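You operate a simulated robot arm through the tools that you are given. There is no shell and no other tool.

Carry out the task below with a simulated robot arm. There is one attempt and no reset: what you move stays moved.

Task
Switch off, lift the belt bed, brush the crumbs away, then lower and latch it.
Fine: use the blue belt brush and put it back where it was; the check main switch stays off. Set down upright: blue belt brush. Where these are worked on the way, their far stop is far enough and under half their travel is too little: belt bed. What is to be rubbed or washed off counts as gone when no trace of it is left.

It is judged by the outcome, as a careful person would: the job done as asked, and still so three seconds after it is handed in. It fails if anything else is knocked over, pushed out of place, dropped, spilled or broken.

Robot
A 7-joint arm with a two-finger parallel gripper, fixed in place. Base frame: the origin is on the floor under the middle of its stand, x ahead of it, y to its left, z up. Lengths are in mm, angles in degrees, forces in N, time in s.
It reaches about 1372 mm from its shoulder. Its first joint turns from -149.0 to 149.0 degrees. Payload 3.43 kg.
Tool frame: the origin (TCP) lies between the finger pads and is the grasp point; the fingertips stand 30 mm ahead of it; z points along the fingers, y is the line along which they close. Largest opening 94 mm; finger width 28, thickness 10; the body of the gripper, 50 by 96 mm, starts 55 mm behind the TCP.
Orientation is told as [roll, pitch, yaw] about the base's x, y, z axes, in that order, counted from this pose: with the fingers straight down and closing along the base's y, the tool's x points along the base's -x, its y along +y and its z along -z.

Tools
- The arm moves only by the tool nudge_tool. Its argument "deltas" is a list of rows, each a list of 6 numbers: the shift along the base's x, y, z in mm, then the turn, a rotation vector about the base's x, y, z in rad. In form: [[x, y, z, ax, ay, az], ...]. A call has 1 to 20 rows; each row is the pose to reach, as a shift and turn from the pose commanded when the call began. "fingers" is the closure, from 0 (fully open) to 1 (shut), set as the call begins (left out, the last holds). Rows are played at 5 a second. More than 50 mm and 8.6 degrees between two rows, or a gripper value outside its range, and nothing of the call is played. Where a pose cannot be reached the arm comes as near as it can. A force on the tool above 90 N (or 10 N above the force at the start of the call, whichever is more), or a blocked arm, ends the call early, and 0.2 s more pass. The fingers move at their own pace (about 45 mm/s each) and stop on an object; they squeeze with about 41 N. The grip force told is the motor's: it shows also when the fingers shut on nothing. Time passes only in rows, and 0.2 s behind the last, so rows that repeat a pose let the fingers close. It gives the time, the measured TCP pose, the force on the tool (base axes), the opening and the grip force at its end, in the units of the frame above (readings bear some noise), with the torque about the TCP (base axes, N m) and any sound that the robot's microphone picked up, and new pictures: "show" is both (left out), scene, wrist or none.
- Cameras (640 x 400 px; columns grow to the right, rows downward): "scene" is fixed at [384.3, -493.5, 1237.9]; the picture's right is [1.00, -0.03, 0.00], its down [-0.01, -0.18, -0.98] and it looks along [0.03, 0.98, -0.18] (base axes); focal length 357 px, centre (320, 200). "wrist" rides on the gripper at [76, 14, -102] in the tool frame; the picture's right is [-0.18, 0.98, 0.00], its down [-0.75, -0.14, -0.64] and it looks along [-0.63, -0.12, 0.77] (tool axes); focal length 243 px, centre (320, 200). There is no depth. A picture from a camera that has moved, and an enlarged one, comes with that camera's place and axes in the base frame and with its lens. The place of the scene camera against the robot may be out by one fixed shift of up to 25 mm in any direction.
- enlarge(camera, box): a new picture of the part [left, top, right, bottom] of that camera's present view, enlarged. The clock stands still meanwhile.
- close_job(): hands the job in; it is judged then, once.

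Places have to be worked out from the pictures, the camera data and where the tool is seen. Open the gripper and draw the arm clear of the work before you hand the job in, unless the task says otherwise.

The tools are called by a JSON object that holds its "method" and its "body". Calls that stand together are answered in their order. nudge_tool: Moves the arm, as the interface text tells. Its arguments: {"type":"object","properties":{"deltas":{"type":"array"},"fingers":{"type":"number"},"show":{"type":"string","enum":["both","scene","wrist","none"]}},"required":["deltas"]} The other tools are called the same way: enlarge (camera, box) takes an enlarged picture of a part of a camera's view; close_job () hands the job in.

At the start:

```text
time_s: 0.0
ee_pos: [290.2, 944.2, 1211.8]
tcp_rot: [0.0, -0.1, 0.0]
force: [-0.4, 0.3, -1.1]
torque: [-0.02, -0.05, -0.03]
opening: 94.2
gripper_force: 0.1
```

scene: 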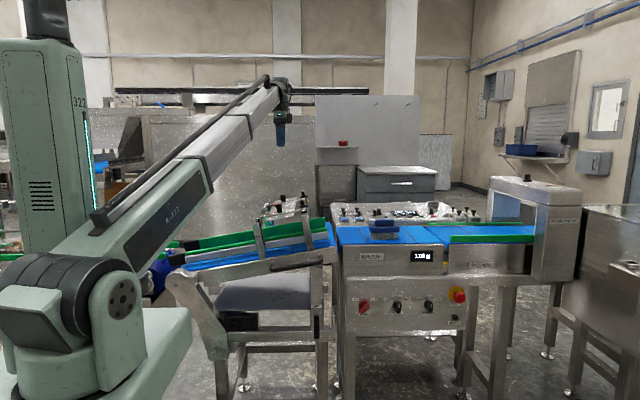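
wrist: 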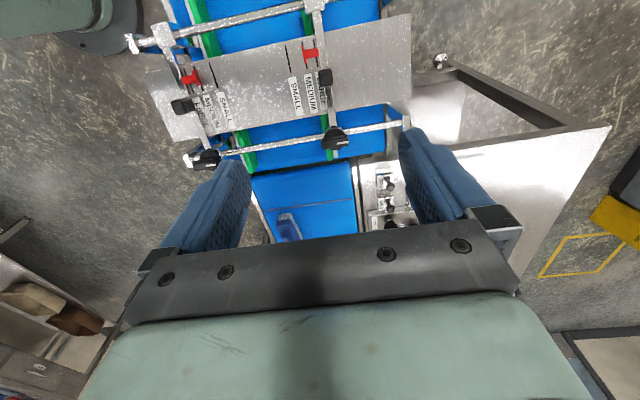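

The pictures show a checkweigher line with a front panel of knobs, a blue belt bed in the middle and a blue brush on it. I enlarge the scene to identify the parts.

{"method": "enlarge", "body": {"camera": "scene", "box": [320, 190, 480, 290]}}

{"method": "enlarge", "body": {"camera": "scene", "box": [330, 270, 480, 364]}}

{"method": "enlarge", "body": {"camera": "wrist", "box": [230, 140, 430, 265]}}

{"method": "enlarge", "body": {"camera": "scene", "box": [160, 180, 340, 292]}}

{"method": "enlarge", "body": {"camera": "scene", "box": [440, 160, 640, 285]}}

{"method": "enlarge", "body": {"camera": "scene", "box": [300, 90, 460, 190]}}

```text
4.00 times, centred on (400, 240) of scene
camera zoom: at [384.3, -493.5, 1237.9], right [1.0, -0.03, 0.0], down [-0.01, -0.18, -0.98], along [0.03, 0.98, -0.18], focal length 1428 px, centre (0, 40)
```

zoom: 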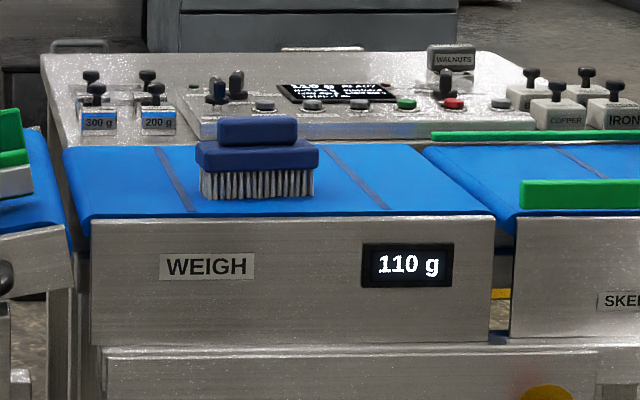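

```text
4.26 times, centred on (405, 317) of scene
camera zoom: at [384.3, -493.5, 1237.9], right [1.0, -0.03, 0.0], down [-0.01, -0.18, -0.98], along [0.03, 0.98, -0.18], focal length 1519 px, centre (-42, -298)
```

zoom: 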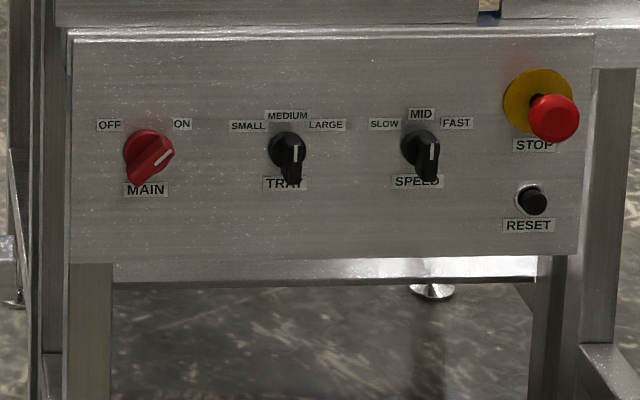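

```text
3.20 times, centred on (330, 202) of wrist
camera zoom: at [215.9, 958.0, 1315.9], right [0.18, 0.98, 0.0], down [0.75, -0.14, 0.64], along [0.63, -0.12, -0.77], focal length 776 px, centre (288, 192)
```

zoom: 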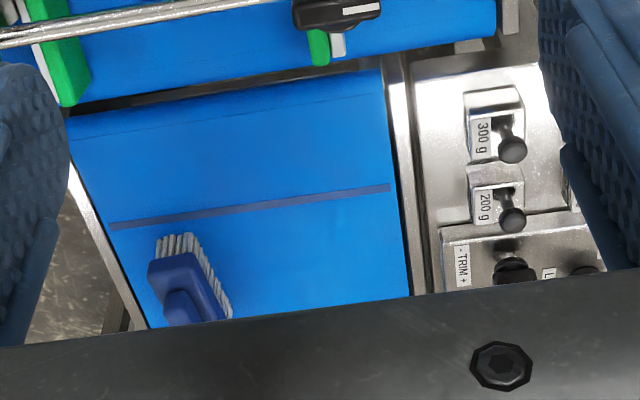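

```text
3.56 times, centred on (250, 236) of scene
camera zoom: at [384.3, -493.5, 1237.9], right [1.0, -0.03, 0.0], down [-0.01, -0.18, -0.98], along [0.03, 0.98, -0.18], focal length 1270 px, centre (569, 72)
```

zoom: 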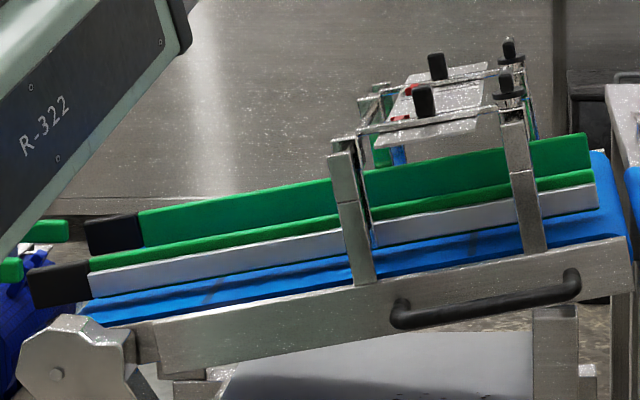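

```text
3.20 times, centred on (540, 222) of scene
camera zoom: at [384.3, -493.5, 1237.9], right [1.0, -0.03, 0.0], down [-0.01, -0.18, -0.98], along [0.03, 0.98, -0.18], focal length 1143 px, centre (-384, 128)
```

zoom: 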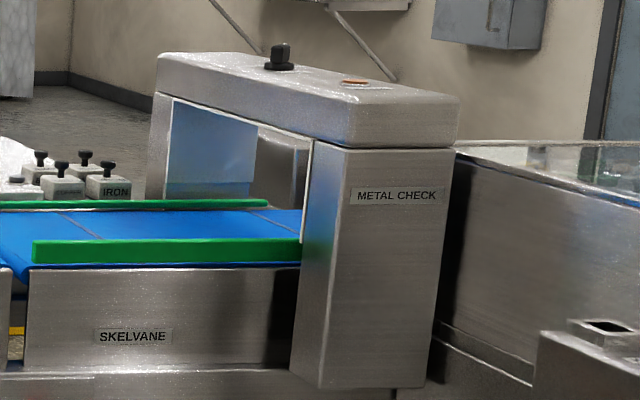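

```text
4.00 times, centred on (380, 140) of scene
camera zoom: at [384.3, -493.5, 1237.9], right [1.0, -0.03, 0.0], down [-0.01, -0.18, -0.98], along [0.03, 0.98, -0.18], focal length 1428 px, centre (80, 440)
```

zoom: 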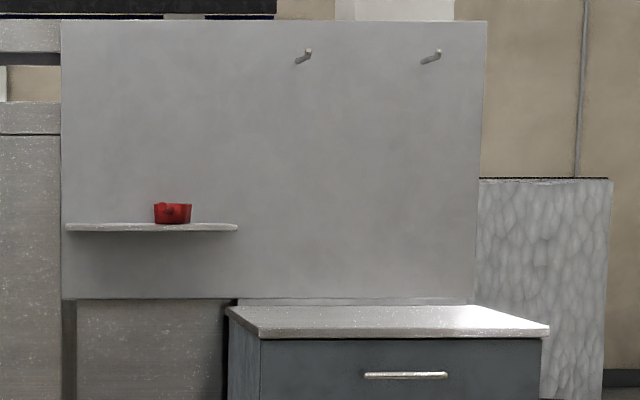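

I look closer at the infeed section with the handle, its frame and anything like a latch or crumbs.

{"method": "enlarge", "body": {"camera": "scene", "box": [160, 250, 260, 312]}}

{"method": "enlarge", "body": {"camera": "scene", "box": [250, 240, 350, 302]}}

{"method": "enlarge", "body": {"camera": "scene", "box": [180, 290, 340, 390]}}

{"method": "enlarge", "body": {"camera": "wrist", "box": [130, 0, 430, 187]}}

{"method": "enlarge", "body": {"camera": "wrist", "box": [400, 30, 640, 180]}}

{"method": "enlarge", "body": {"camera": "scene", "box": [560, 190, 640, 400]}}

```text
6.40 times, centred on (210, 281) of scene
camera zoom: at [384.3, -493.5, 1237.9], right [1.0, -0.03, 0.0], down [-0.01, -0.18, -0.98], along [0.03, 0.98, -0.18], focal length 2285 px, centre (1024, -318)
```

zoom: 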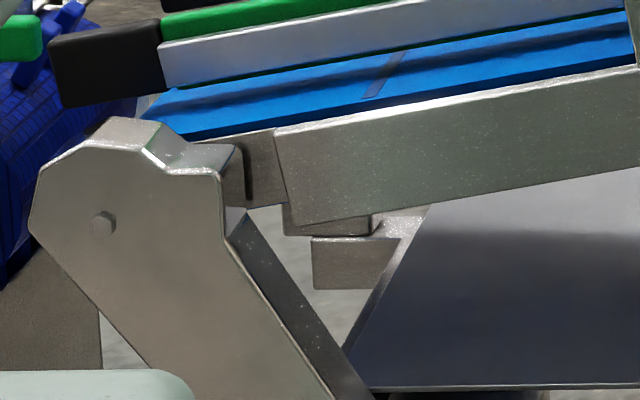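

```text
6.40 times, centred on (300, 271) of scene
camera zoom: at [384.3, -493.5, 1237.9], right [1.0, -0.03, 0.0], down [-0.01, -0.18, -0.98], along [0.03, 0.98, -0.18], focal length 2285 px, centre (448, -254)
```

zoom: 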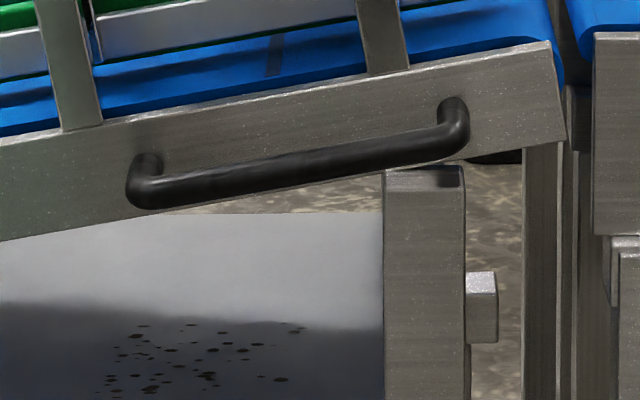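

```text
4.00 times, centred on (260, 340) of scene
camera zoom: at [384.3, -493.5, 1237.9], right [1.0, -0.03, 0.0], down [-0.01, -0.18, -0.98], along [0.03, 0.98, -0.18], focal length 1428 px, centre (560, -360)
```

zoom: 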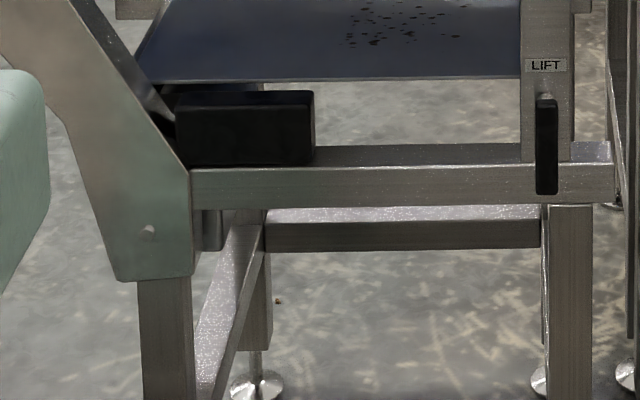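

```text
2.13 times, centred on (280, 94) of wrist
camera zoom: at [215.9, 958.0, 1315.9], right [0.18, 0.98, 0.0], down [0.75, -0.14, 0.64], along [0.63, -0.12, -0.77], focal length 518 px, centre (405, 427)
```

zoom: 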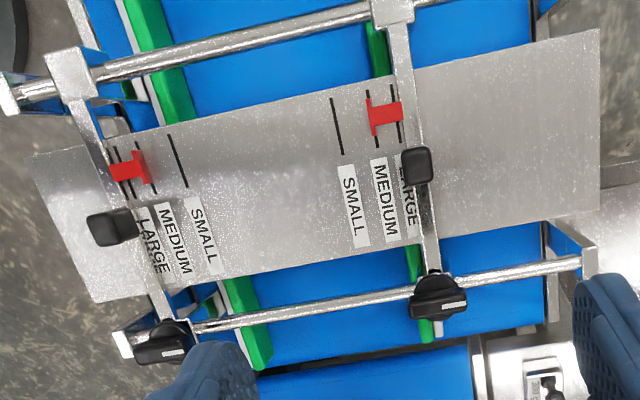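

```text
2.67 times, centred on (520, 105) of wrist
camera zoom: at [215.9, 958.0, 1315.9], right [0.18, 0.98, 0.0], down [0.75, -0.14, 0.64], along [0.63, -0.12, -0.77], focal length 647 px, centre (-213, 453)
```

zoom: 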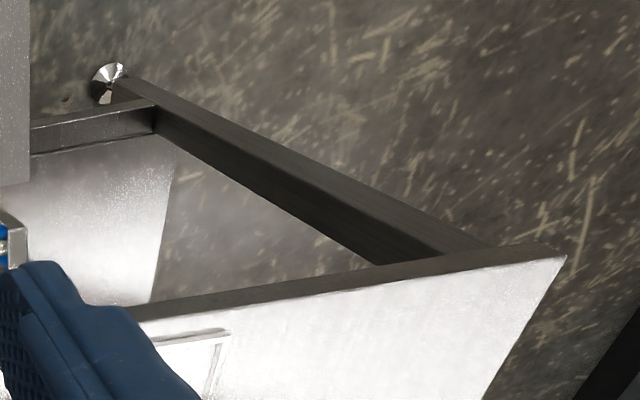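

```text
1.90 times, centred on (600, 295) of scene
camera zoom: at [384.3, -493.5, 1237.9], right [1.0, -0.03, 0.0], down [-0.01, -0.18, -0.98], along [0.03, 0.98, -0.18], focal length 680 px, centre (-213, 19)
```

zoom: 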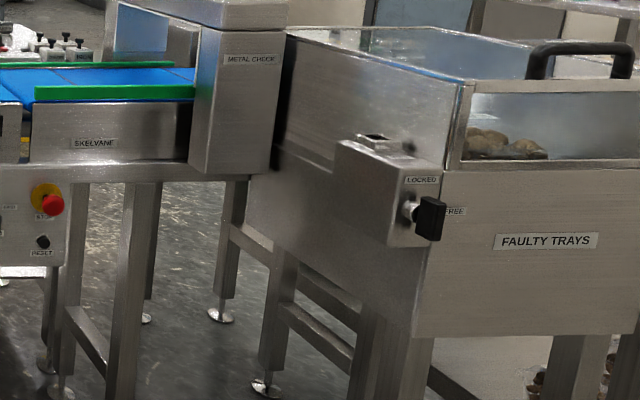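

Main switch (red) points to ON; a LIFT lever is on the front right post; crumbs lie in the pan under the inclined infeed bed with the black handle. I zoom more on the switch, the lever and the crumbs.

{"method": "enlarge", "body": {"camera": "scene", "box": [348, 290, 388, 315]}}

{"method": "enlarge", "body": {"camera": "scene", "box": [296, 300, 344, 345]}}

{"method": "enlarge", "body": {"camera": "scene", "box": [210, 265, 320, 320]}}

{"method": "enlarge", "body": {"camera": "scene", "box": [0, 100, 200, 400]}}

```text
16.00 times, centred on (368, 302) of scene
camera zoom: at [384.3, -493.5, 1237.9], right [1.0, -0.03, 0.0], down [-0.01, -0.18, -0.98], along [0.03, 0.98, -0.18], focal length 5713 px, centre (-448, -1440)
```

zoom: 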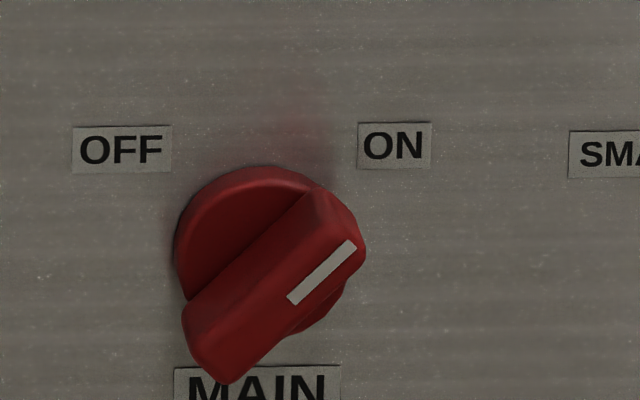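

```text
8.89 times, centred on (320, 322) of scene
camera zoom: at [384.3, -493.5, 1237.9], right [1.0, -0.03, 0.0], down [-0.01, -0.18, -0.98], along [0.03, 0.98, -0.18], focal length 3174 px, centre (320, -889)
```

zoom: 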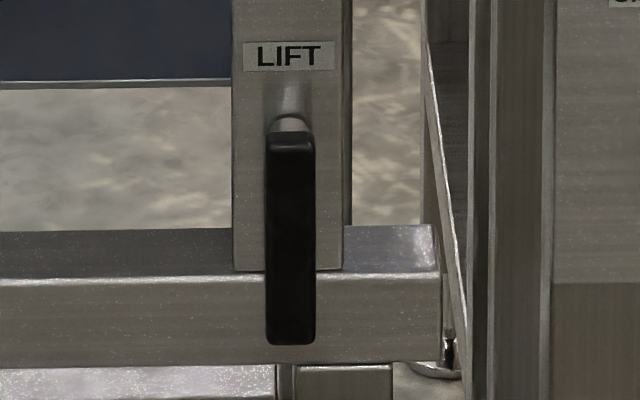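

```text
5.82 times, centred on (265, 292) of scene
camera zoom: at [384.3, -493.5, 1237.9], right [1.0, -0.03, 0.0], down [-0.01, -0.18, -0.98], along [0.03, 0.98, -0.18], focal length 2077 px, centre (640, -338)
```

zoom: 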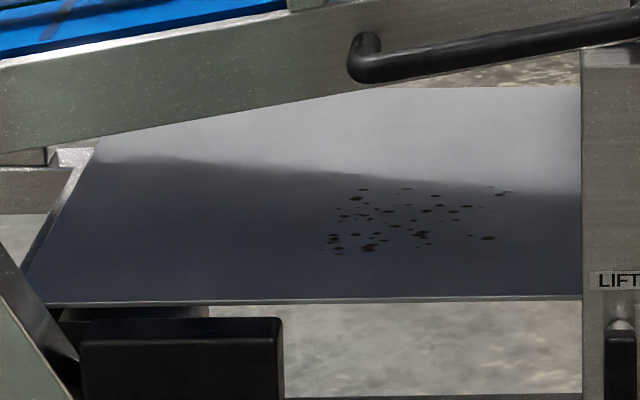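

```text
1.33 times, centred on (100, 250) of scene
camera zoom: at [384.3, -493.5, 1237.9], right [1.0, -0.03, 0.0], down [-0.01, -0.18, -0.98], along [0.03, 0.98, -0.18], focal length 476 px, centre (613, 133)
```

zoom: 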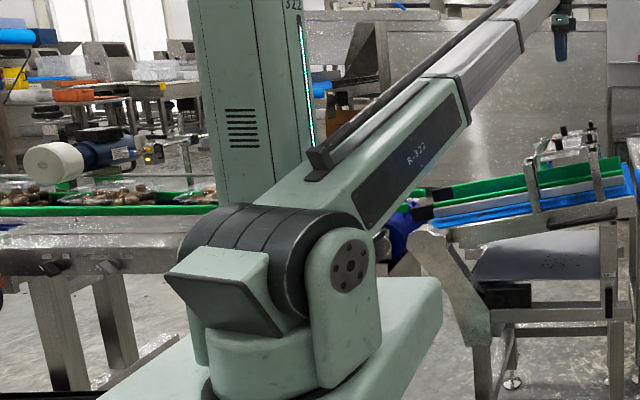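

The crumbs lie on the plate under the bed, and the switch stands at ON. I swing the gripper back over the front of the machine while turning the fingers to point along +y, camera side up, to look at the panel from the front.

{"method": "nudge_tool", "body": {"deltas": [[14, -33, -4, 0.0806, 0.0806, -0.0806], [28, -66, -8, 0.1612, 0.1612, -0.1612], [42, -99, -12, 0.2418, 0.2418, -0.2418], [56, -132, -16, 0.3224, 0.3224, -0.3224], [70, -165, -20, 0.403, 0.403, -0.403], [84, -198, -24, 0.4836, 0.4836, -0.4836], [98, -231, -28, 0.5642, 0.5642, -0.5642], [112, -264, -32, 0.6448, 0.6448, -0.6448], [126, -297, -36, 0.7254, 0.7254, -0.7254], [140, -330, -40, 0.806, 0.806, -0.806], [154, -363, -44, 0.8866, 0.8866, -0.8866], [168, -396, -48, 0.9672, 0.9672, -0.9672], [182, -429, -52, 1.0478, 1.0478, -1.0478], [196, -462, -56, 1.1284, 1.1284, -1.1284], [210, -494, -60, 1.2092, 1.2092, -1.2092]], "show": "both"}}

```text
time_s: 3.2
ee_pos: [503.3, 448.4, 1151.8]
tcp_rot: [-138.6, 89.9, 131.3]
force: [-0.4, 0.5, -0.1]
torque: [0.01, -0.01, 0.02]
opening: 94.0
gripper_force: 0.0
camera wrist: at [517.5, 344.8, 1229.1], right [0.98, 0.0, -0.19], down [-0.14, -0.64, -0.75], along [-0.12, 0.77, -0.63], focal length 243 px, centre (320, 200)
```

scene: 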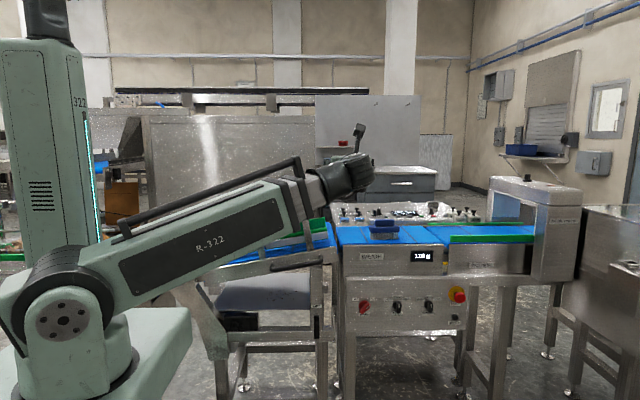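
wrist: 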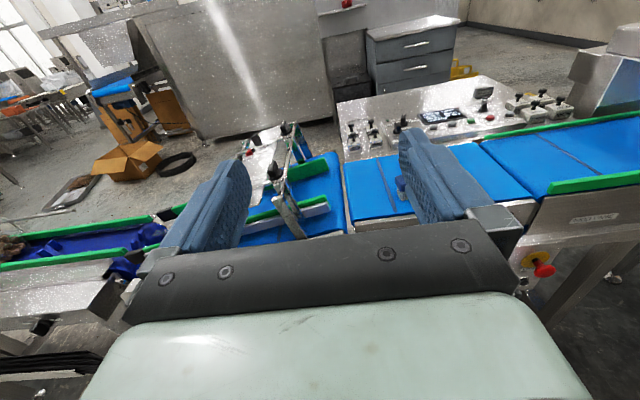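

The tool now points at +y with the camera above it. I lower it in front of the control panel, staying well clear at y≈450.

{"method": "nudge_tool", "body": {"deltas": [[7, 0, -42, 0, 0, 0], [14, 0, -84, 0, 0, 0], [21, 0, -126, 0, 0, 0], [28, 0, -168, 0, 0, 0], [35, 0, -210, 0, 0, 0], [42, 0, -252, 0, 0, 0], [49, 0, -294, 0, 0, 0], [56, 0, -336, 0, 0, 0], [63, 0, -378, 0, 0, 0], [70, 0, -420, 0, 0, 0], [77, 0, -462, 0, 0, 0], [83, 0, -500, 0, 0, 0]], "show": "both"}}

```text
time_s: 5.8
ee_pos: [583.6, 449.6, 651.4]
tcp_rot: [144.6, 89.9, 54.5]
force: [-0.6, -0.5, -0.6]
torque: [0.01, -0.04, 0.0]
opening: 94.2
gripper_force: 0.0
camera wrist: at [599.1, 346.3, 728.1], right [0.98, 0.0, -0.18], down [-0.14, -0.64, -0.75], along [-0.12, 0.77, -0.63], focal length 243 px, centre (320, 200)
```

scene: 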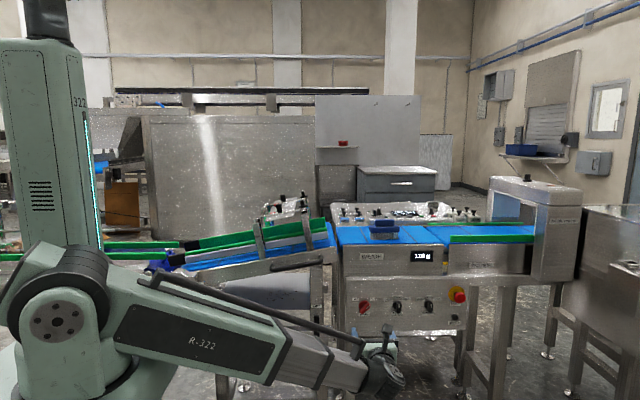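
wrist: 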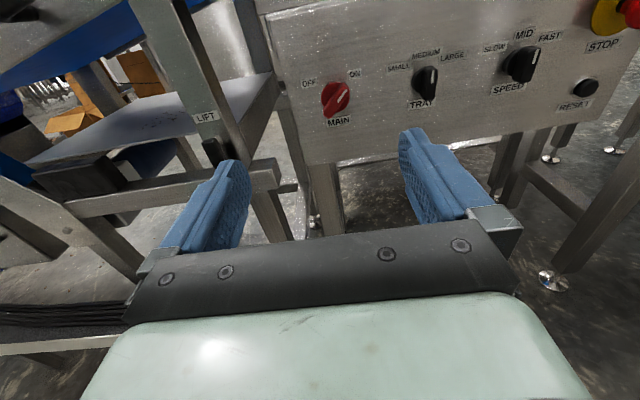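

The knob row is visible in the wrist view now. I enlarge to measure the main switch and the LIFT lever.

{"method": "enlarge", "body": {"camera": "wrist", "box": [296, 60, 376, 110]}}

{"method": "enlarge", "body": {"camera": "wrist", "box": [150, 80, 310, 180]}}

{"method": "enlarge", "body": {"camera": "wrist", "box": [0, 0, 280, 175]}}

```text
8.00 times, centred on (336, 85) of wrist
camera zoom: at [599.1, 346.3, 728.1], right [0.98, 0.0, -0.18], down [-0.14, -0.64, -0.75], along [-0.12, 0.77, -0.63], focal length 1941 px, centre (192, 1120)
```

zoom: 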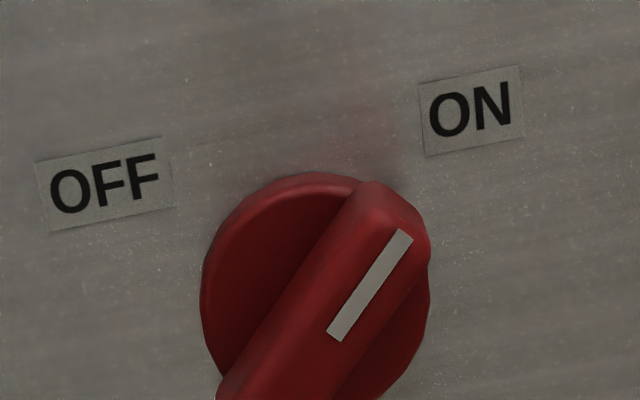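

```text
4.00 times, centred on (230, 130) of wrist
camera zoom: at [599.1, 346.3, 728.1], right [0.98, 0.0, -0.18], down [-0.14, -0.64, -0.75], along [-0.12, 0.77, -0.63], focal length 970 px, centre (680, 480)
```

zoom: 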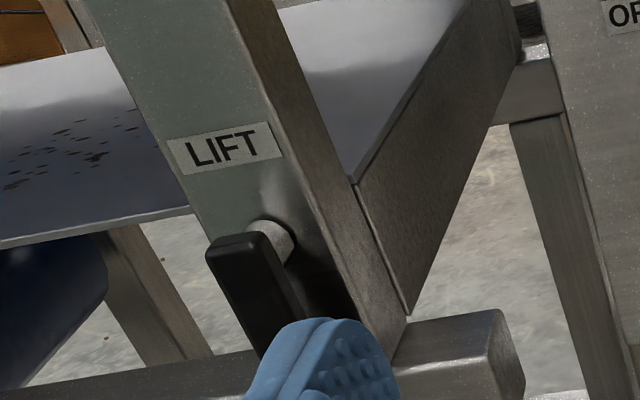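

```text
2.29 times, centred on (140, 88) of wrist
camera zoom: at [599.1, 346.3, 728.1], right [0.98, 0.0, -0.18], down [-0.14, -0.64, -0.75], along [-0.12, 0.77, -0.63], focal length 555 px, centre (731, 457)
```

zoom: 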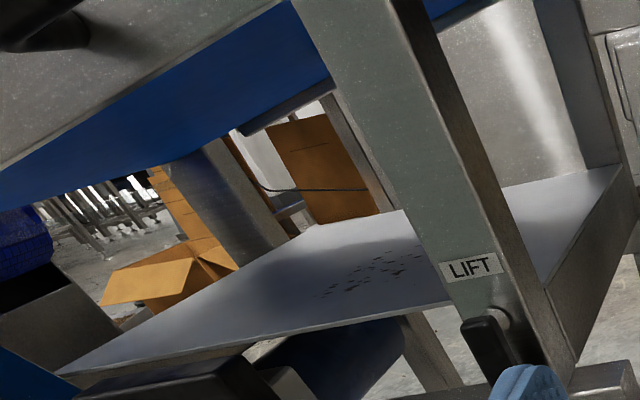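

From the rays the panel lies somewhere near y≈710–730 and the main switch near x≈575, z≈620. I come nearer for a second view to fix the position better.

{"method": "nudge_tool", "body": {"deltas": [[-5, 37, -12, 0, 0, 0], [-10, 74, -24, 0, 0, 0], [-15, 110, -36, 0, 0, 0], [-15, 110, -36, 0, 0, 0]], "show": "both"}}

```text
time_s: 6.8
ee_pos: [567.6, 561.3, 617.4]
tcp_rot: [33.9, 90.0, -56.1]
force: [-0.1, -0.2, -1.2]
torque: [0.01, 0.01, 0.0]
opening: 93.8
gripper_force: 0.0
camera wrist: at [582.5, 458.3, 694.3], right [0.98, 0.0, -0.18], down [-0.14, -0.64, -0.75], along [-0.12, 0.77, -0.63], focal length 243 px, centre (320, 200)
```

scene: 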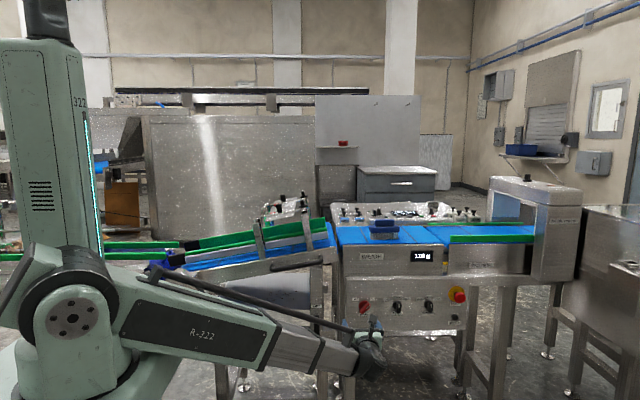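
wrist: 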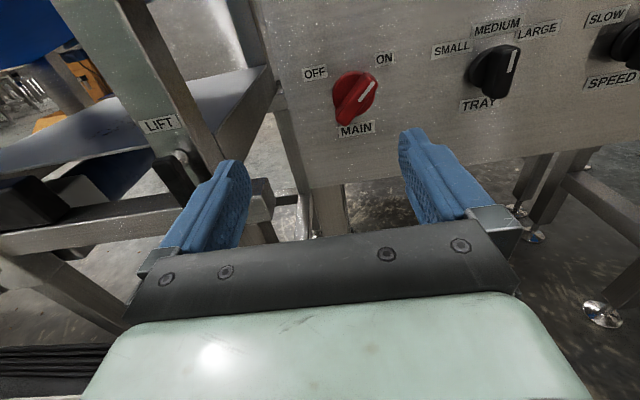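

{"method": "enlarge", "body": {"camera": "wrist", "box": [296, 40, 424, 140]}}

```text
4.00 times, centred on (360, 90) of wrist
camera zoom: at [582.5, 458.3, 694.3], right [0.98, 0.0, -0.18], down [-0.14, -0.64, -0.75], along [-0.12, 0.77, -0.63], focal length 970 px, centre (160, 640)
```

zoom: 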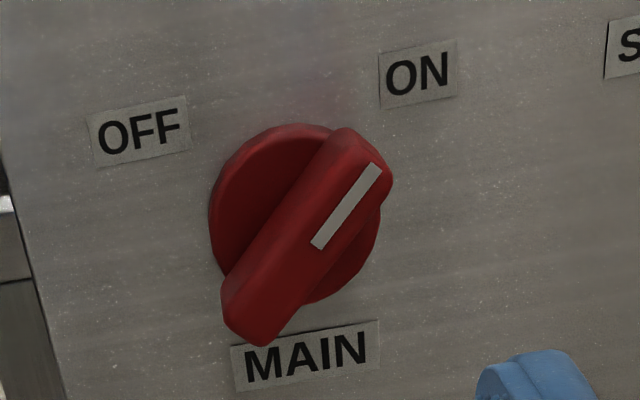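

Two wrist views fix the panel at y≈705, the switch centre near (600, ·, 619), bar top near y≈678, bar tilted 45° toward ON. I turn the tool 45° about y so the fingers close across the bar, and line up in front of it.

{"method": "nudge_tool", "body": {"deltas": [[5, 6, 0.5, 0, 0.131, 0], [10, 12, 1, 0, 0.262, 0], [16, 18, 1.5, 0, 0.393, 0], [22, 24, 2, 0, 0.524, 0], [27, 30, 2.5, 0, 0.655, 0], [31.8, 36, 3, 0, 0.7854, 0], [31.8, 36, 3, 0, 0.7854, 0]], "show": "both"}}

```text
time_s: 8.4
ee_pos: [600.8, 595.7, 618.7]
tcp_rot: [-90.0, 44.9, 180.0]
force: [0.6, -1.4, 0.0]
torque: [0.0, -0.01, -0.02]
opening: 94.4
gripper_force: 0.1
camera wrist: at [665.9, 493.5, 663.8], right [0.56, 0.0, -0.83], down [-0.63, -0.64, -0.43], along [-0.53, 0.77, -0.36], focal length 243 px, centre (320, 200)
```

scene: 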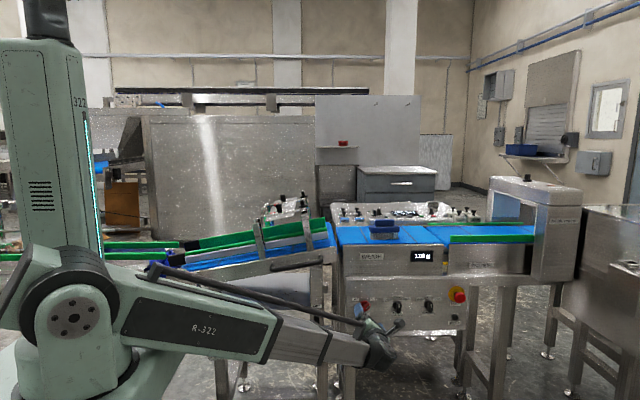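
wrist: 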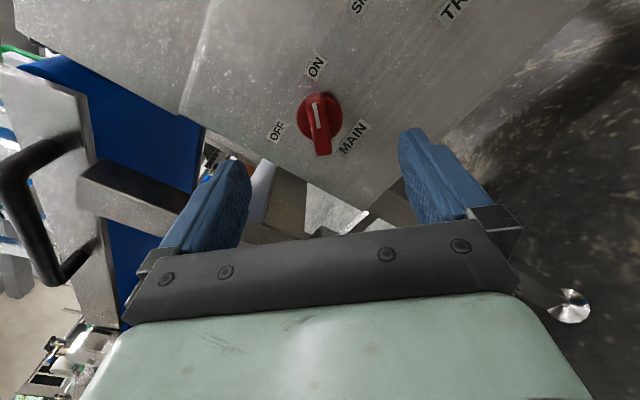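

The bar is now vertical in the wrist picture and centred between the fingers. I advance 56 mm slowly to bring the fingertips around the bar.

{"method": "nudge_tool", "body": {"deltas": [[0, 15, 0, 0, 0, 0], [0, 30, 0, 0, 0, 0], [0, 40, 0, 0, 0, 0], [0, 48, 0, 0, 0, 0], [0, 54, 0, 0, 0, 0], [0, 58, 0, 0, 0, 0]], "show": "wrist"}}

```text
time_s: 9.8
ee_pos: [600.6, 653.1, 620.3]
tcp_rot: [-90.0, 45.0, -180.0]
force: [-0.5, -0.3, -0.3]
torque: [-0.02, -0.01, -0.01]
opening: 94.1
gripper_force: 0.1
camera wrist: at [665.4, 550.6, 664.2], right [0.56, 0.0, -0.83], down [-0.63, -0.64, -0.43], along [-0.53, 0.77, -0.36], focal length 243 px, centre (320, 200)
```

wrist: 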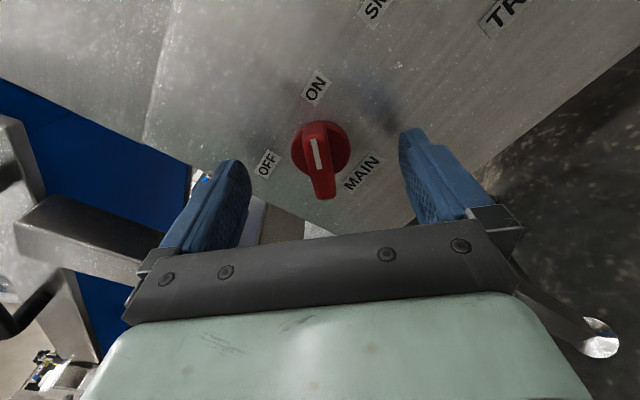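

The disc looks thin (face near y≈700) and the fingertips at y≈683 are just level with the bar top, with no contact. I go 9 mm deeper and then close.

{"method": "nudge_tool", "body": {"deltas": [[0, 4, 0, 0, 0, 0], [0, 7, 0, 0, 0, 0], [0, 9, 0, 0, 0, 0], [0, 9, 0, 0, 0, 0]], "show": "none"}}

{"method": "nudge_tool", "body": {"deltas": [[0, 0, 0, 0, 0, 0], [0, 0, 0, 0, 0, 0], [0, 0, 0, 0, 0, 0], [0, 0, 0, 0, 0, 0], [0, 0, 0, 0, 0, 0], [0, 0, 0, 0, 0, 0]], "fingers": 1.0, "show": "wrist"}}

```text
time_s: 10.8
ee_pos: [600.3, 664.3, 621.5]
tcp_rot: [-90.1, 44.9, -180.0]
force: [0.6, 0.1, -0.3]
torque: [0.0, 0.01, 0.03]
opening: 94.1
gripper_force: 0.2
```

```text
time_s: 12.2
ee_pos: [601.2, 663.0, 620.1]
tcp_rot: [-90.0, 45.0, -180.0]
force: [0.4, 1.7, 0.3]
torque: [-0.01, -0.01, -0.07]
opening: 37.2
gripper_force: 45.4
camera wrist: at [666.3, 560.3, 665.1], right [0.56, 0.0, -0.83], down [-0.63, -0.64, -0.43], along [-0.53, 0.77, -0.36], focal length 243 px, centre (320, 200)
```

wrist: 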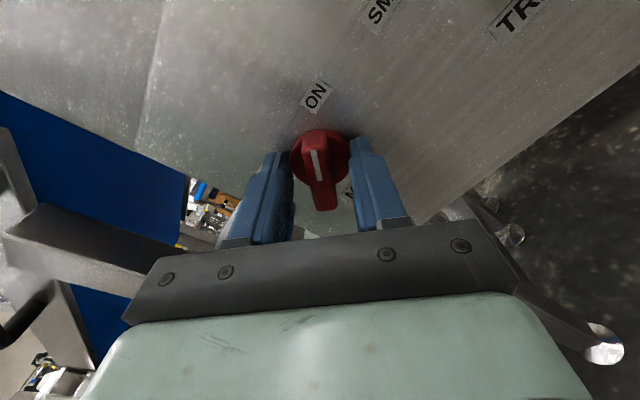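

The fingers stopped at 37 mm, so they hold the round flange rather than the bar. I open, back off 7 mm and close again on the bar.

{"method": "nudge_tool", "body": {"deltas": [[0, 0, 0, 0, 0, 0], [0, 0, 0, 0, 0, 0], [0, -3, 0, 0, 0, 0], [0, -7, 0, 0, 0, 0], [0, -7, 0, 0, 0, 0]], "fingers": 0.4, "show": "none"}}

{"method": "nudge_tool", "body": {"deltas": [[0, 0, 0, 0, 0, 0], [0, 0, 0, 0, 0, 0], [0, 0, 0, 0, 0, 0], [0, 0, 0, 0, 0, 0], [0, 0, 0, 0, 0, 0]], "fingers": 1.0, "show": "wrist"}}

```text
time_s: 13.4
ee_pos: [600.3, 655.6, 621.0]
tcp_rot: [-90.0, 45.0, -180.0]
force: [0.2, 0.1, 0.2]
torque: [0.02, 0.0, -0.04]
opening: 56.7
gripper_force: 0.1
```

```text
time_s: 14.6
ee_pos: [600.5, 655.2, 619.6]
tcp_rot: [-90.0, 45.0, 180.0]
force: [3.9, -1.0, -3.8]
torque: [-0.04, -0.03, -0.02]
opening: 14.0
gripper_force: 44.5
camera wrist: at [666.1, 553.1, 665.0], right [0.56, 0.0, -0.83], down [-0.63, -0.64, -0.43], along [-0.53, 0.77, -0.36], focal length 243 px, centre (320, 200)
```

wrist: 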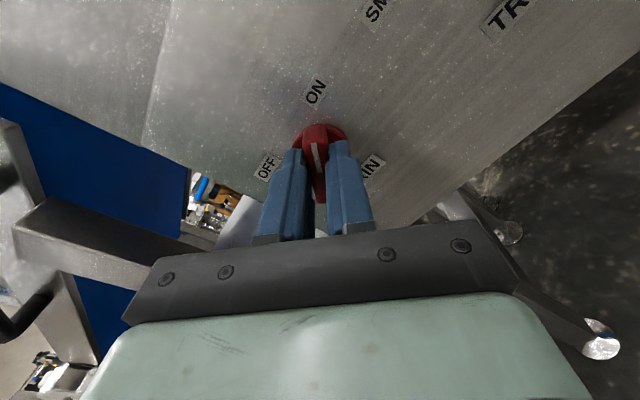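

The bar is held at 14 mm opening. I now turn the tool about the base y axis by −90° to bring the switch from ON to OFF.

{"method": "nudge_tool", "body": {"deltas": [[0, 0, 0, 0, -0.131, 0], [0, 0, 0, 0, -0.262, 0], [0, 0, 0, 0, -0.393, 0], [0, 0, 0, 0, -0.524, 0], [0, 0, 0, 0, -0.655, 0], [0, 0, 0, 0, -0.785, 0], [0, 0, 0, 0, -0.916, 0], [0, 0, 0, 0, -1.047, 0], [0, 0, 0, 0, -1.178, 0], [0, 0, 0, 0, -1.309, 0], [0, 0, 0, 0, -1.44, 0], [0, 0, 0, 0, -1.571, 0], [0, 0, 0, 0, -1.571, 0]], "show": "both"}}

```text
time_s: 17.4
ee_pos: [597.0, 656.1, 619.7]
tcp_rot: [90.1, 44.8, 0.6]
force: [-43.8, -17.5, -2.4]
torque: [-0.22, 0.25, 0.31]
opening: 14.0
gripper_force: 45.6
camera wrist: at [555.7, 552.7, 684.5], right [0.82, 0.01, 0.57], down [0.44, -0.64, -0.63], along [0.36, 0.77, -0.53], focal length 243 px, centre (320, 200)
```

scene: 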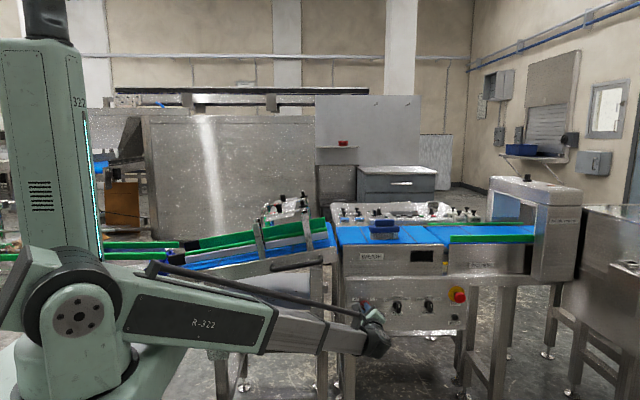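
wrist: 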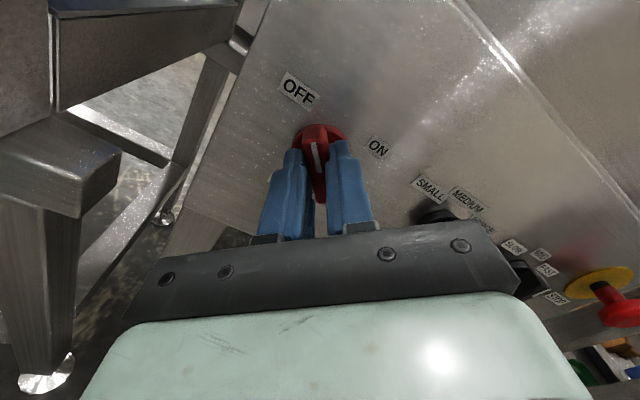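

The weight display has gone dark and the bar points at OFF. I open the fingers and back straight out.

{"method": "nudge_tool", "body": {"deltas": [[0, 0, 0, 0, 0, 0], [0, 0, 0, 0, 0, 0], [0, 0, 0, 0, 0, 0], [0, -20, 0, 0, 0, 0], [0, -50, 0, 0, 0, 0], [0, -90, 0, 0, 0, 0], [0, -130, 0, 0, 0, 0]], "fingers": 0.2, "show": "both"}}

{"method": "enlarge", "body": {"camera": "scene", "box": [330, 240, 480, 334]}}

```text
time_s: 19.0
ee_pos: [600.5, 525.0, 622.0]
tcp_rot: [90.1, 45.0, 0.1]
force: [-0.2, 0.4, -0.1]
torque: [0.01, 0.04, 0.03]
opening: 75.1
gripper_force: 0.0
camera wrist: at [558.0, 423.3, 686.8], right [0.82, 0.0, 0.57], down [0.43, -0.64, -0.63], along [0.36, 0.77, -0.53], focal length 243 px, centre (320, 200)
```

scene: 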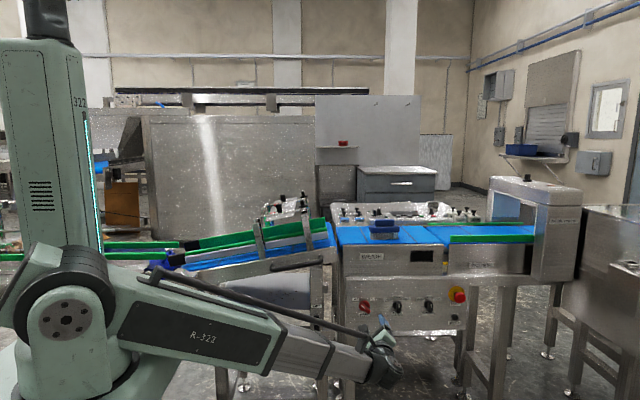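
wrist: 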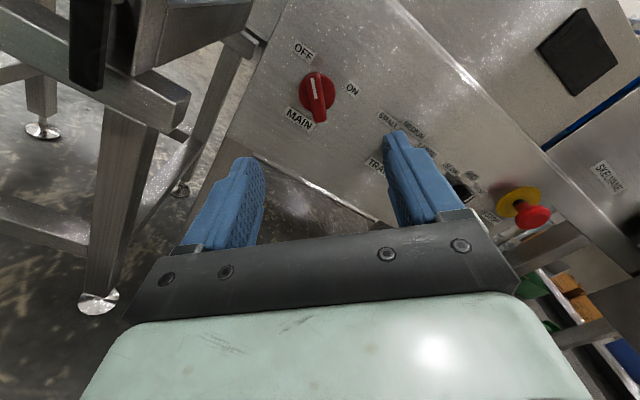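

```text
4.26 times, centred on (405, 287) of scene
camera zoom: at [384.3, -493.5, 1237.9], right [1.0, -0.03, 0.0], down [-0.01, -0.18, -0.98], along [0.03, 0.98, -0.18], focal length 1519 px, centre (-42, -170)
```

zoom: 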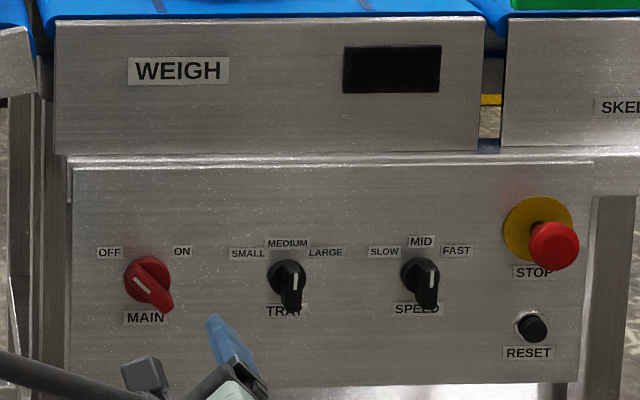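

MAIN is at OFF and the display stays dark. Next I bring the camera in front of the LIFT lever (about x≈420, z≈600) with the camera upright again.

{"method": "nudge_tool", "body": {"deltas": [[-30, -7, 5, 0, 0.131, 0], [-60, -14, 10, 0, 0.262, 0], [-90, -21, 15, 0, 0.393, 0], [-120, -28, 20, 0, 0.524, 0], [-150, -35, 25, 0, 0.655, 0], [-175, -40, 30, 0, 0.7854, 0], [-175, -40, 30, 0, 0.7854, 0]], "show": "both"}}

{"method": "enlarge", "body": {"camera": "wrist", "box": [200, 20, 440, 170]}}

```text
time_s: 20.6
ee_pos: [424.6, 485.3, 651.1]
tcp_rot: [-86.1, 90.0, -176.1]
force: [0.3, 0.4, 0.5]
torque: [0.05, -0.01, -0.01]
opening: 75.3
gripper_force: 0.1
camera wrist: at [441.0, 382.8, 727.1], right [0.98, 0.0, -0.19], down [-0.14, -0.64, -0.75], along [-0.12, 0.77, -0.63], focal length 243 px, centre (320, 200)
```

scene: 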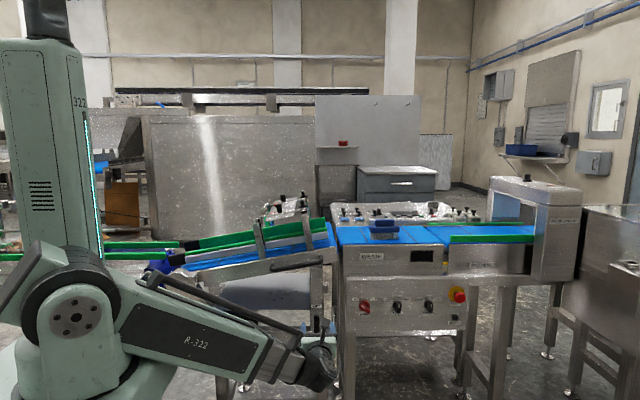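
wrist: 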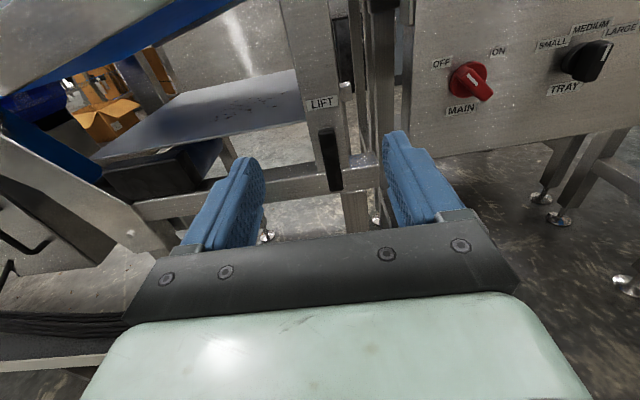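

```text
2.67 times, centred on (320, 95) of wrist
camera zoom: at [441.0, 382.8, 727.1], right [0.98, 0.0, -0.19], down [-0.14, -0.64, -0.75], along [-0.12, 0.77, -0.63], focal length 647 px, centre (320, 480)
```

zoom: 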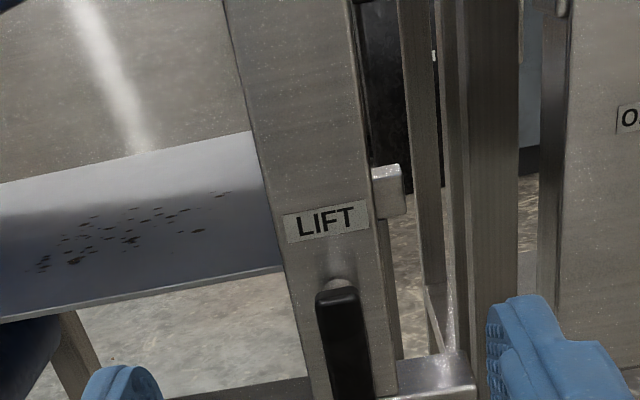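

The LIFT label plane triangulates to y≈667 at (426, ·, 635). I enlarge the lever to get its position and shape.

{"method": "enlarge", "body": {"camera": "wrist", "box": [290, 80, 386, 140]}}

{"method": "enlarge", "body": {"camera": "wrist", "box": [290, 140, 386, 200]}}

{"method": "enlarge", "body": {"camera": "scene", "box": [296, 250, 344, 280]}}

```text
6.67 times, centred on (338, 110) of wrist
camera zoom: at [441.0, 382.8, 727.1], right [0.98, 0.0, -0.19], down [-0.14, -0.64, -0.75], along [-0.12, 0.77, -0.63], focal length 1618 px, centre (200, 800)
```

zoom: 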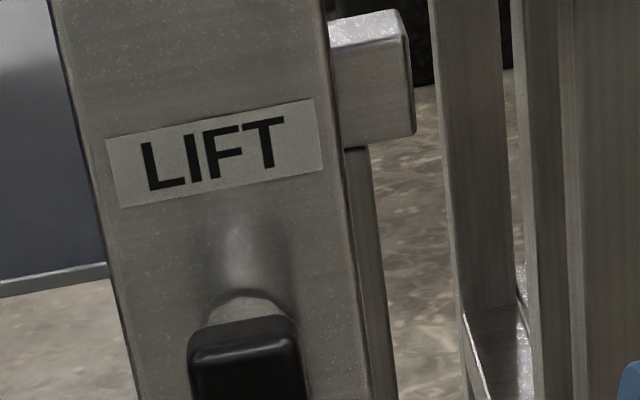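

```text
6.67 times, centred on (338, 170) of wrist
camera zoom: at [441.0, 382.8, 727.1], right [0.98, 0.0, -0.19], down [-0.14, -0.64, -0.75], along [-0.12, 0.77, -0.63], focal length 1618 px, centre (200, 400)
```

zoom: 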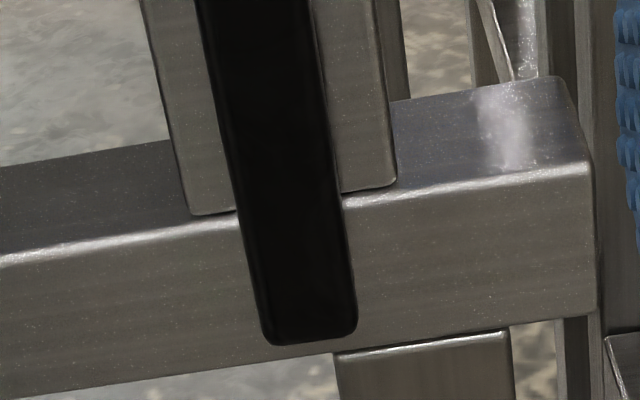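

```text
13.33 times, centred on (320, 265) of scene
camera zoom: at [384.3, -493.5, 1237.9], right [1.0, -0.03, 0.0], down [-0.01, -0.18, -0.98], along [0.03, 0.98, -0.18], focal length 4761 px, centre (320, -667)
```

zoom: 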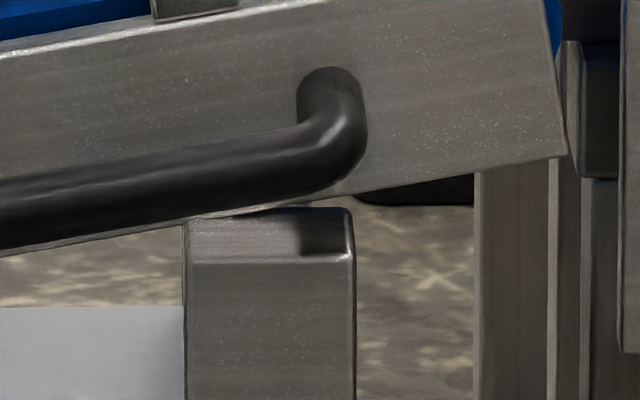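

The lever spans x≈417–436, y≈644–656, from z≈612 down to z≈526, pivot near z≈603. I cage its lower half between the partly closed fingers.

{"method": "nudge_tool", "body": {"deltas": [[1, 0, -50, 0, 0, 0], [1, 0, -100, 0, 0, 0], [1, 40, -103, 0, 0, 0], [1, 80, -103, 0, 0, 0], [1, 110, -103, 0, 0, 0], [1, 110, -103, 0, 0, 0]], "fingers": 0.55, "show": "both"}}

```text
time_s: 22.0
ee_pos: [427.2, 595.1, 548.7]
tcp_rot: [108.6, 89.9, 18.6]
force: [0.0, 0.5, -0.4]
torque: [-0.05, 0.02, -0.03]
opening: 42.3
gripper_force: 0.0
camera wrist: at [442.0, 493.0, 625.4], right [0.98, 0.0, -0.18], down [-0.14, -0.64, -0.75], along [-0.12, 0.77, -0.63], focal length 243 px, centre (320, 200)
```

scene: 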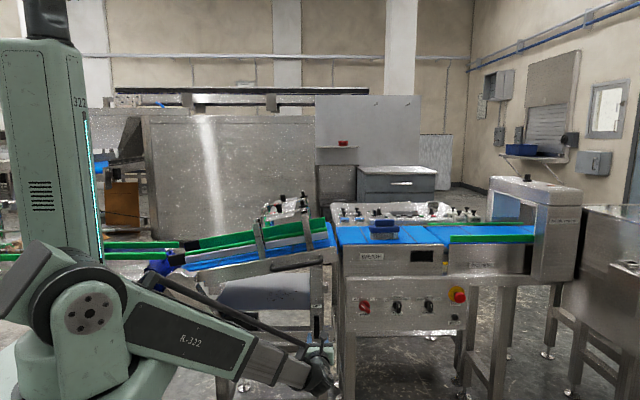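
wrist: 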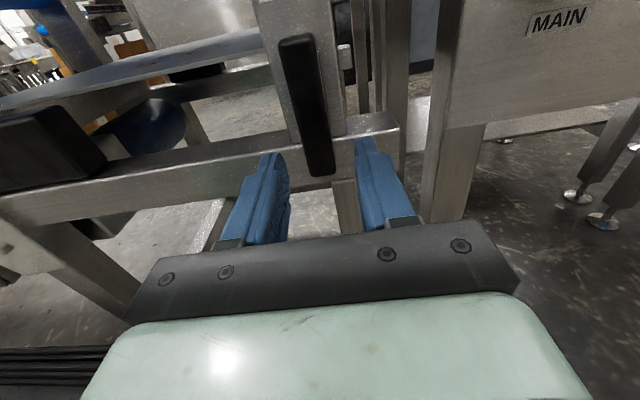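

The lever lies centred between the fingertips. I advance 33 mm to straddle it.

{"method": "nudge_tool", "body": {"deltas": [[0, 15, 0, 0, 0, 0], [0, 25, 0, 0, 0, 0], [0, 31, 0, 0, 0, 0], [0, 31, 0, 0, 0, 0]], "show": "wrist"}}

```text
time_s: 23.0
ee_pos: [426.4, 626.8, 547.9]
tcp_rot: [65.8, 89.9, -24.2]
force: [0.4, -0.7, -0.9]
torque: [-0.02, 0.0, -0.03]
opening: 42.3
gripper_force: 0.1
camera wrist: at [442.5, 524.4, 623.9], right [0.98, 0.0, -0.18], down [-0.14, -0.64, -0.75], along [-0.12, 0.77, -0.63], focal length 243 px, centre (320, 200)
```

wrist: 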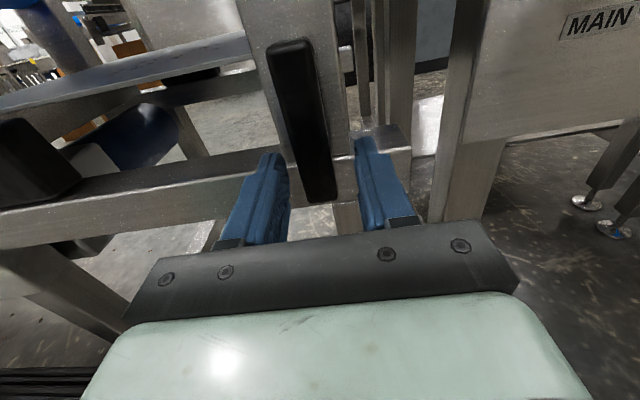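

Now I test the turning direction: swing the caged lever's lower end toward +x by a small angle about the pivot and watch the force.

{"method": "nudge_tool", "body": {"deltas": [[7.1, 0, 0.5, 0, -0.13, 0], [14.1, 0, 1.9, 0, -0.26, 0], [20.9, 0, 4.1, 0, -0.39, 0], [20.9, 0, 4.1, 0, -0.39, 0]], "show": "wrist"}}

```text
time_s: 24.0
ee_pos: [443.6, 626.8, 553.5]
tcp_rot: [91.3, 67.4, 1.7]
force: [-50.5, -1.8, 17.0]
torque: [-0.01, 1.73, 0.6]
opening: 65.8
gripper_force: 19.9
camera wrist: at [430.0, 523.2, 629.6], right [0.98, 0.01, 0.21], down [0.17, -0.63, -0.76], along [0.12, 0.77, -0.62], focal length 243 px, centre (320, 200)
```

wrist: 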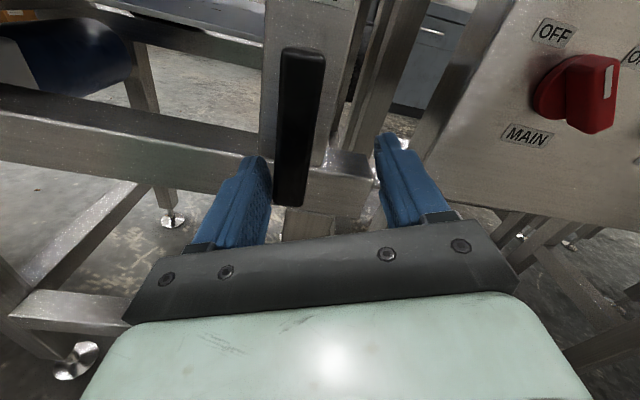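

The lever resists toward +x (50 N, and it has not moved). I go back and swing it the other way, toward −x.

{"method": "nudge_tool", "body": {"deltas": [[-6.8, 0, -2.2, 0, 0.13, 0], [-13.8, 0, -3.6, 0, 0.26, 0], [-20.9, 0, -4.1, 0, 0.39, 0], [-28, 0, -3.6, 0, 0.52, 0], [-35, 0, -2.2, 0, 0.65, 0], [-41.8, 0, 0, 0, 0.78, 0], [-41.8, 0, 0, 0, 0.78, 0]], "show": "wrist"}}

```text
time_s: 25.6
ee_pos: [406.0, 628.6, 550.0]
tcp_rot: [-90.0, 67.6, 180.1]
force: [1.1, -0.3, 0.0]
torque: [-0.01, -0.02, 0.0]
opening: 42.7
gripper_force: 0.1
camera wrist: at [449.8, 524.8, 616.4], right [0.84, 0.0, -0.55], down [-0.42, -0.64, -0.64], along [-0.35, 0.77, -0.54], focal length 243 px, centre (320, 200)
```

wrist: 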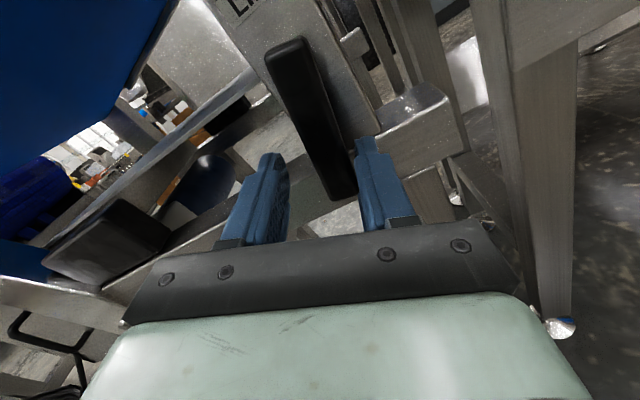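

It turns freely toward −x. I continue the swing up to 90° of tool turn.

{"method": "nudge_tool", "body": {"deltas": [[-6.4, 0, 3.2, 0, 0.13, 0], [-12.4, 0, 7.1, 0, 0.26, 0], [-17.8, 0, 11.8, 0, 0.39, 0], [-22.5, 0, 17.1, 0, 0.52, 0], [-26.5, 0, 23.1, 0, 0.65, 0], [-29.7, 0, 29.4, 0, 0.78, 0], [-32.1, 0, 36.2, 0, 0.91, 0], [-33.6, 0, 43.2, 0, 1.04, 0], [-34.1, 0, 50.9, 0, 1.18, 0]], "show": "both"}}

```text
time_s: 27.6
ee_pos: [372.2, 627.9, 601.8]
tcp_rot: [-89.9, 0.0, -180.1]
force: [-0.6, -0.4, -1.3]
torque: [-0.04, -0.01, 0.0]
opening: 42.7
gripper_force: 0.2
camera wrist: at [449.2, 524.5, 588.3], right [-0.19, 0.0, -0.98], down [-0.75, -0.64, 0.14], along [-0.63, 0.77, 0.12], focal length 243 px, centre (320, 200)
```

scene: 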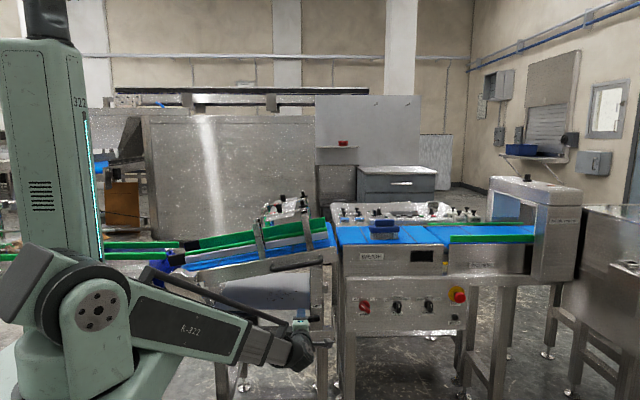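
wrist: 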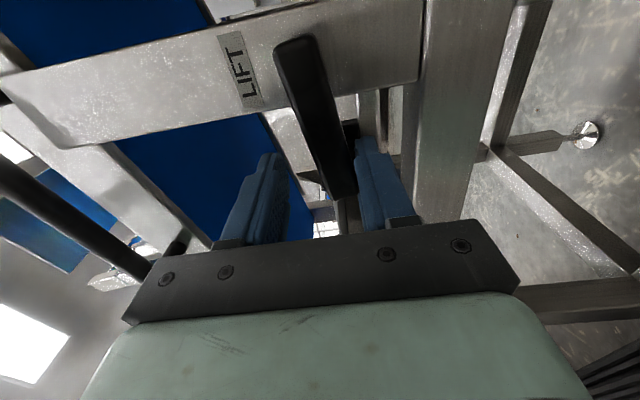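

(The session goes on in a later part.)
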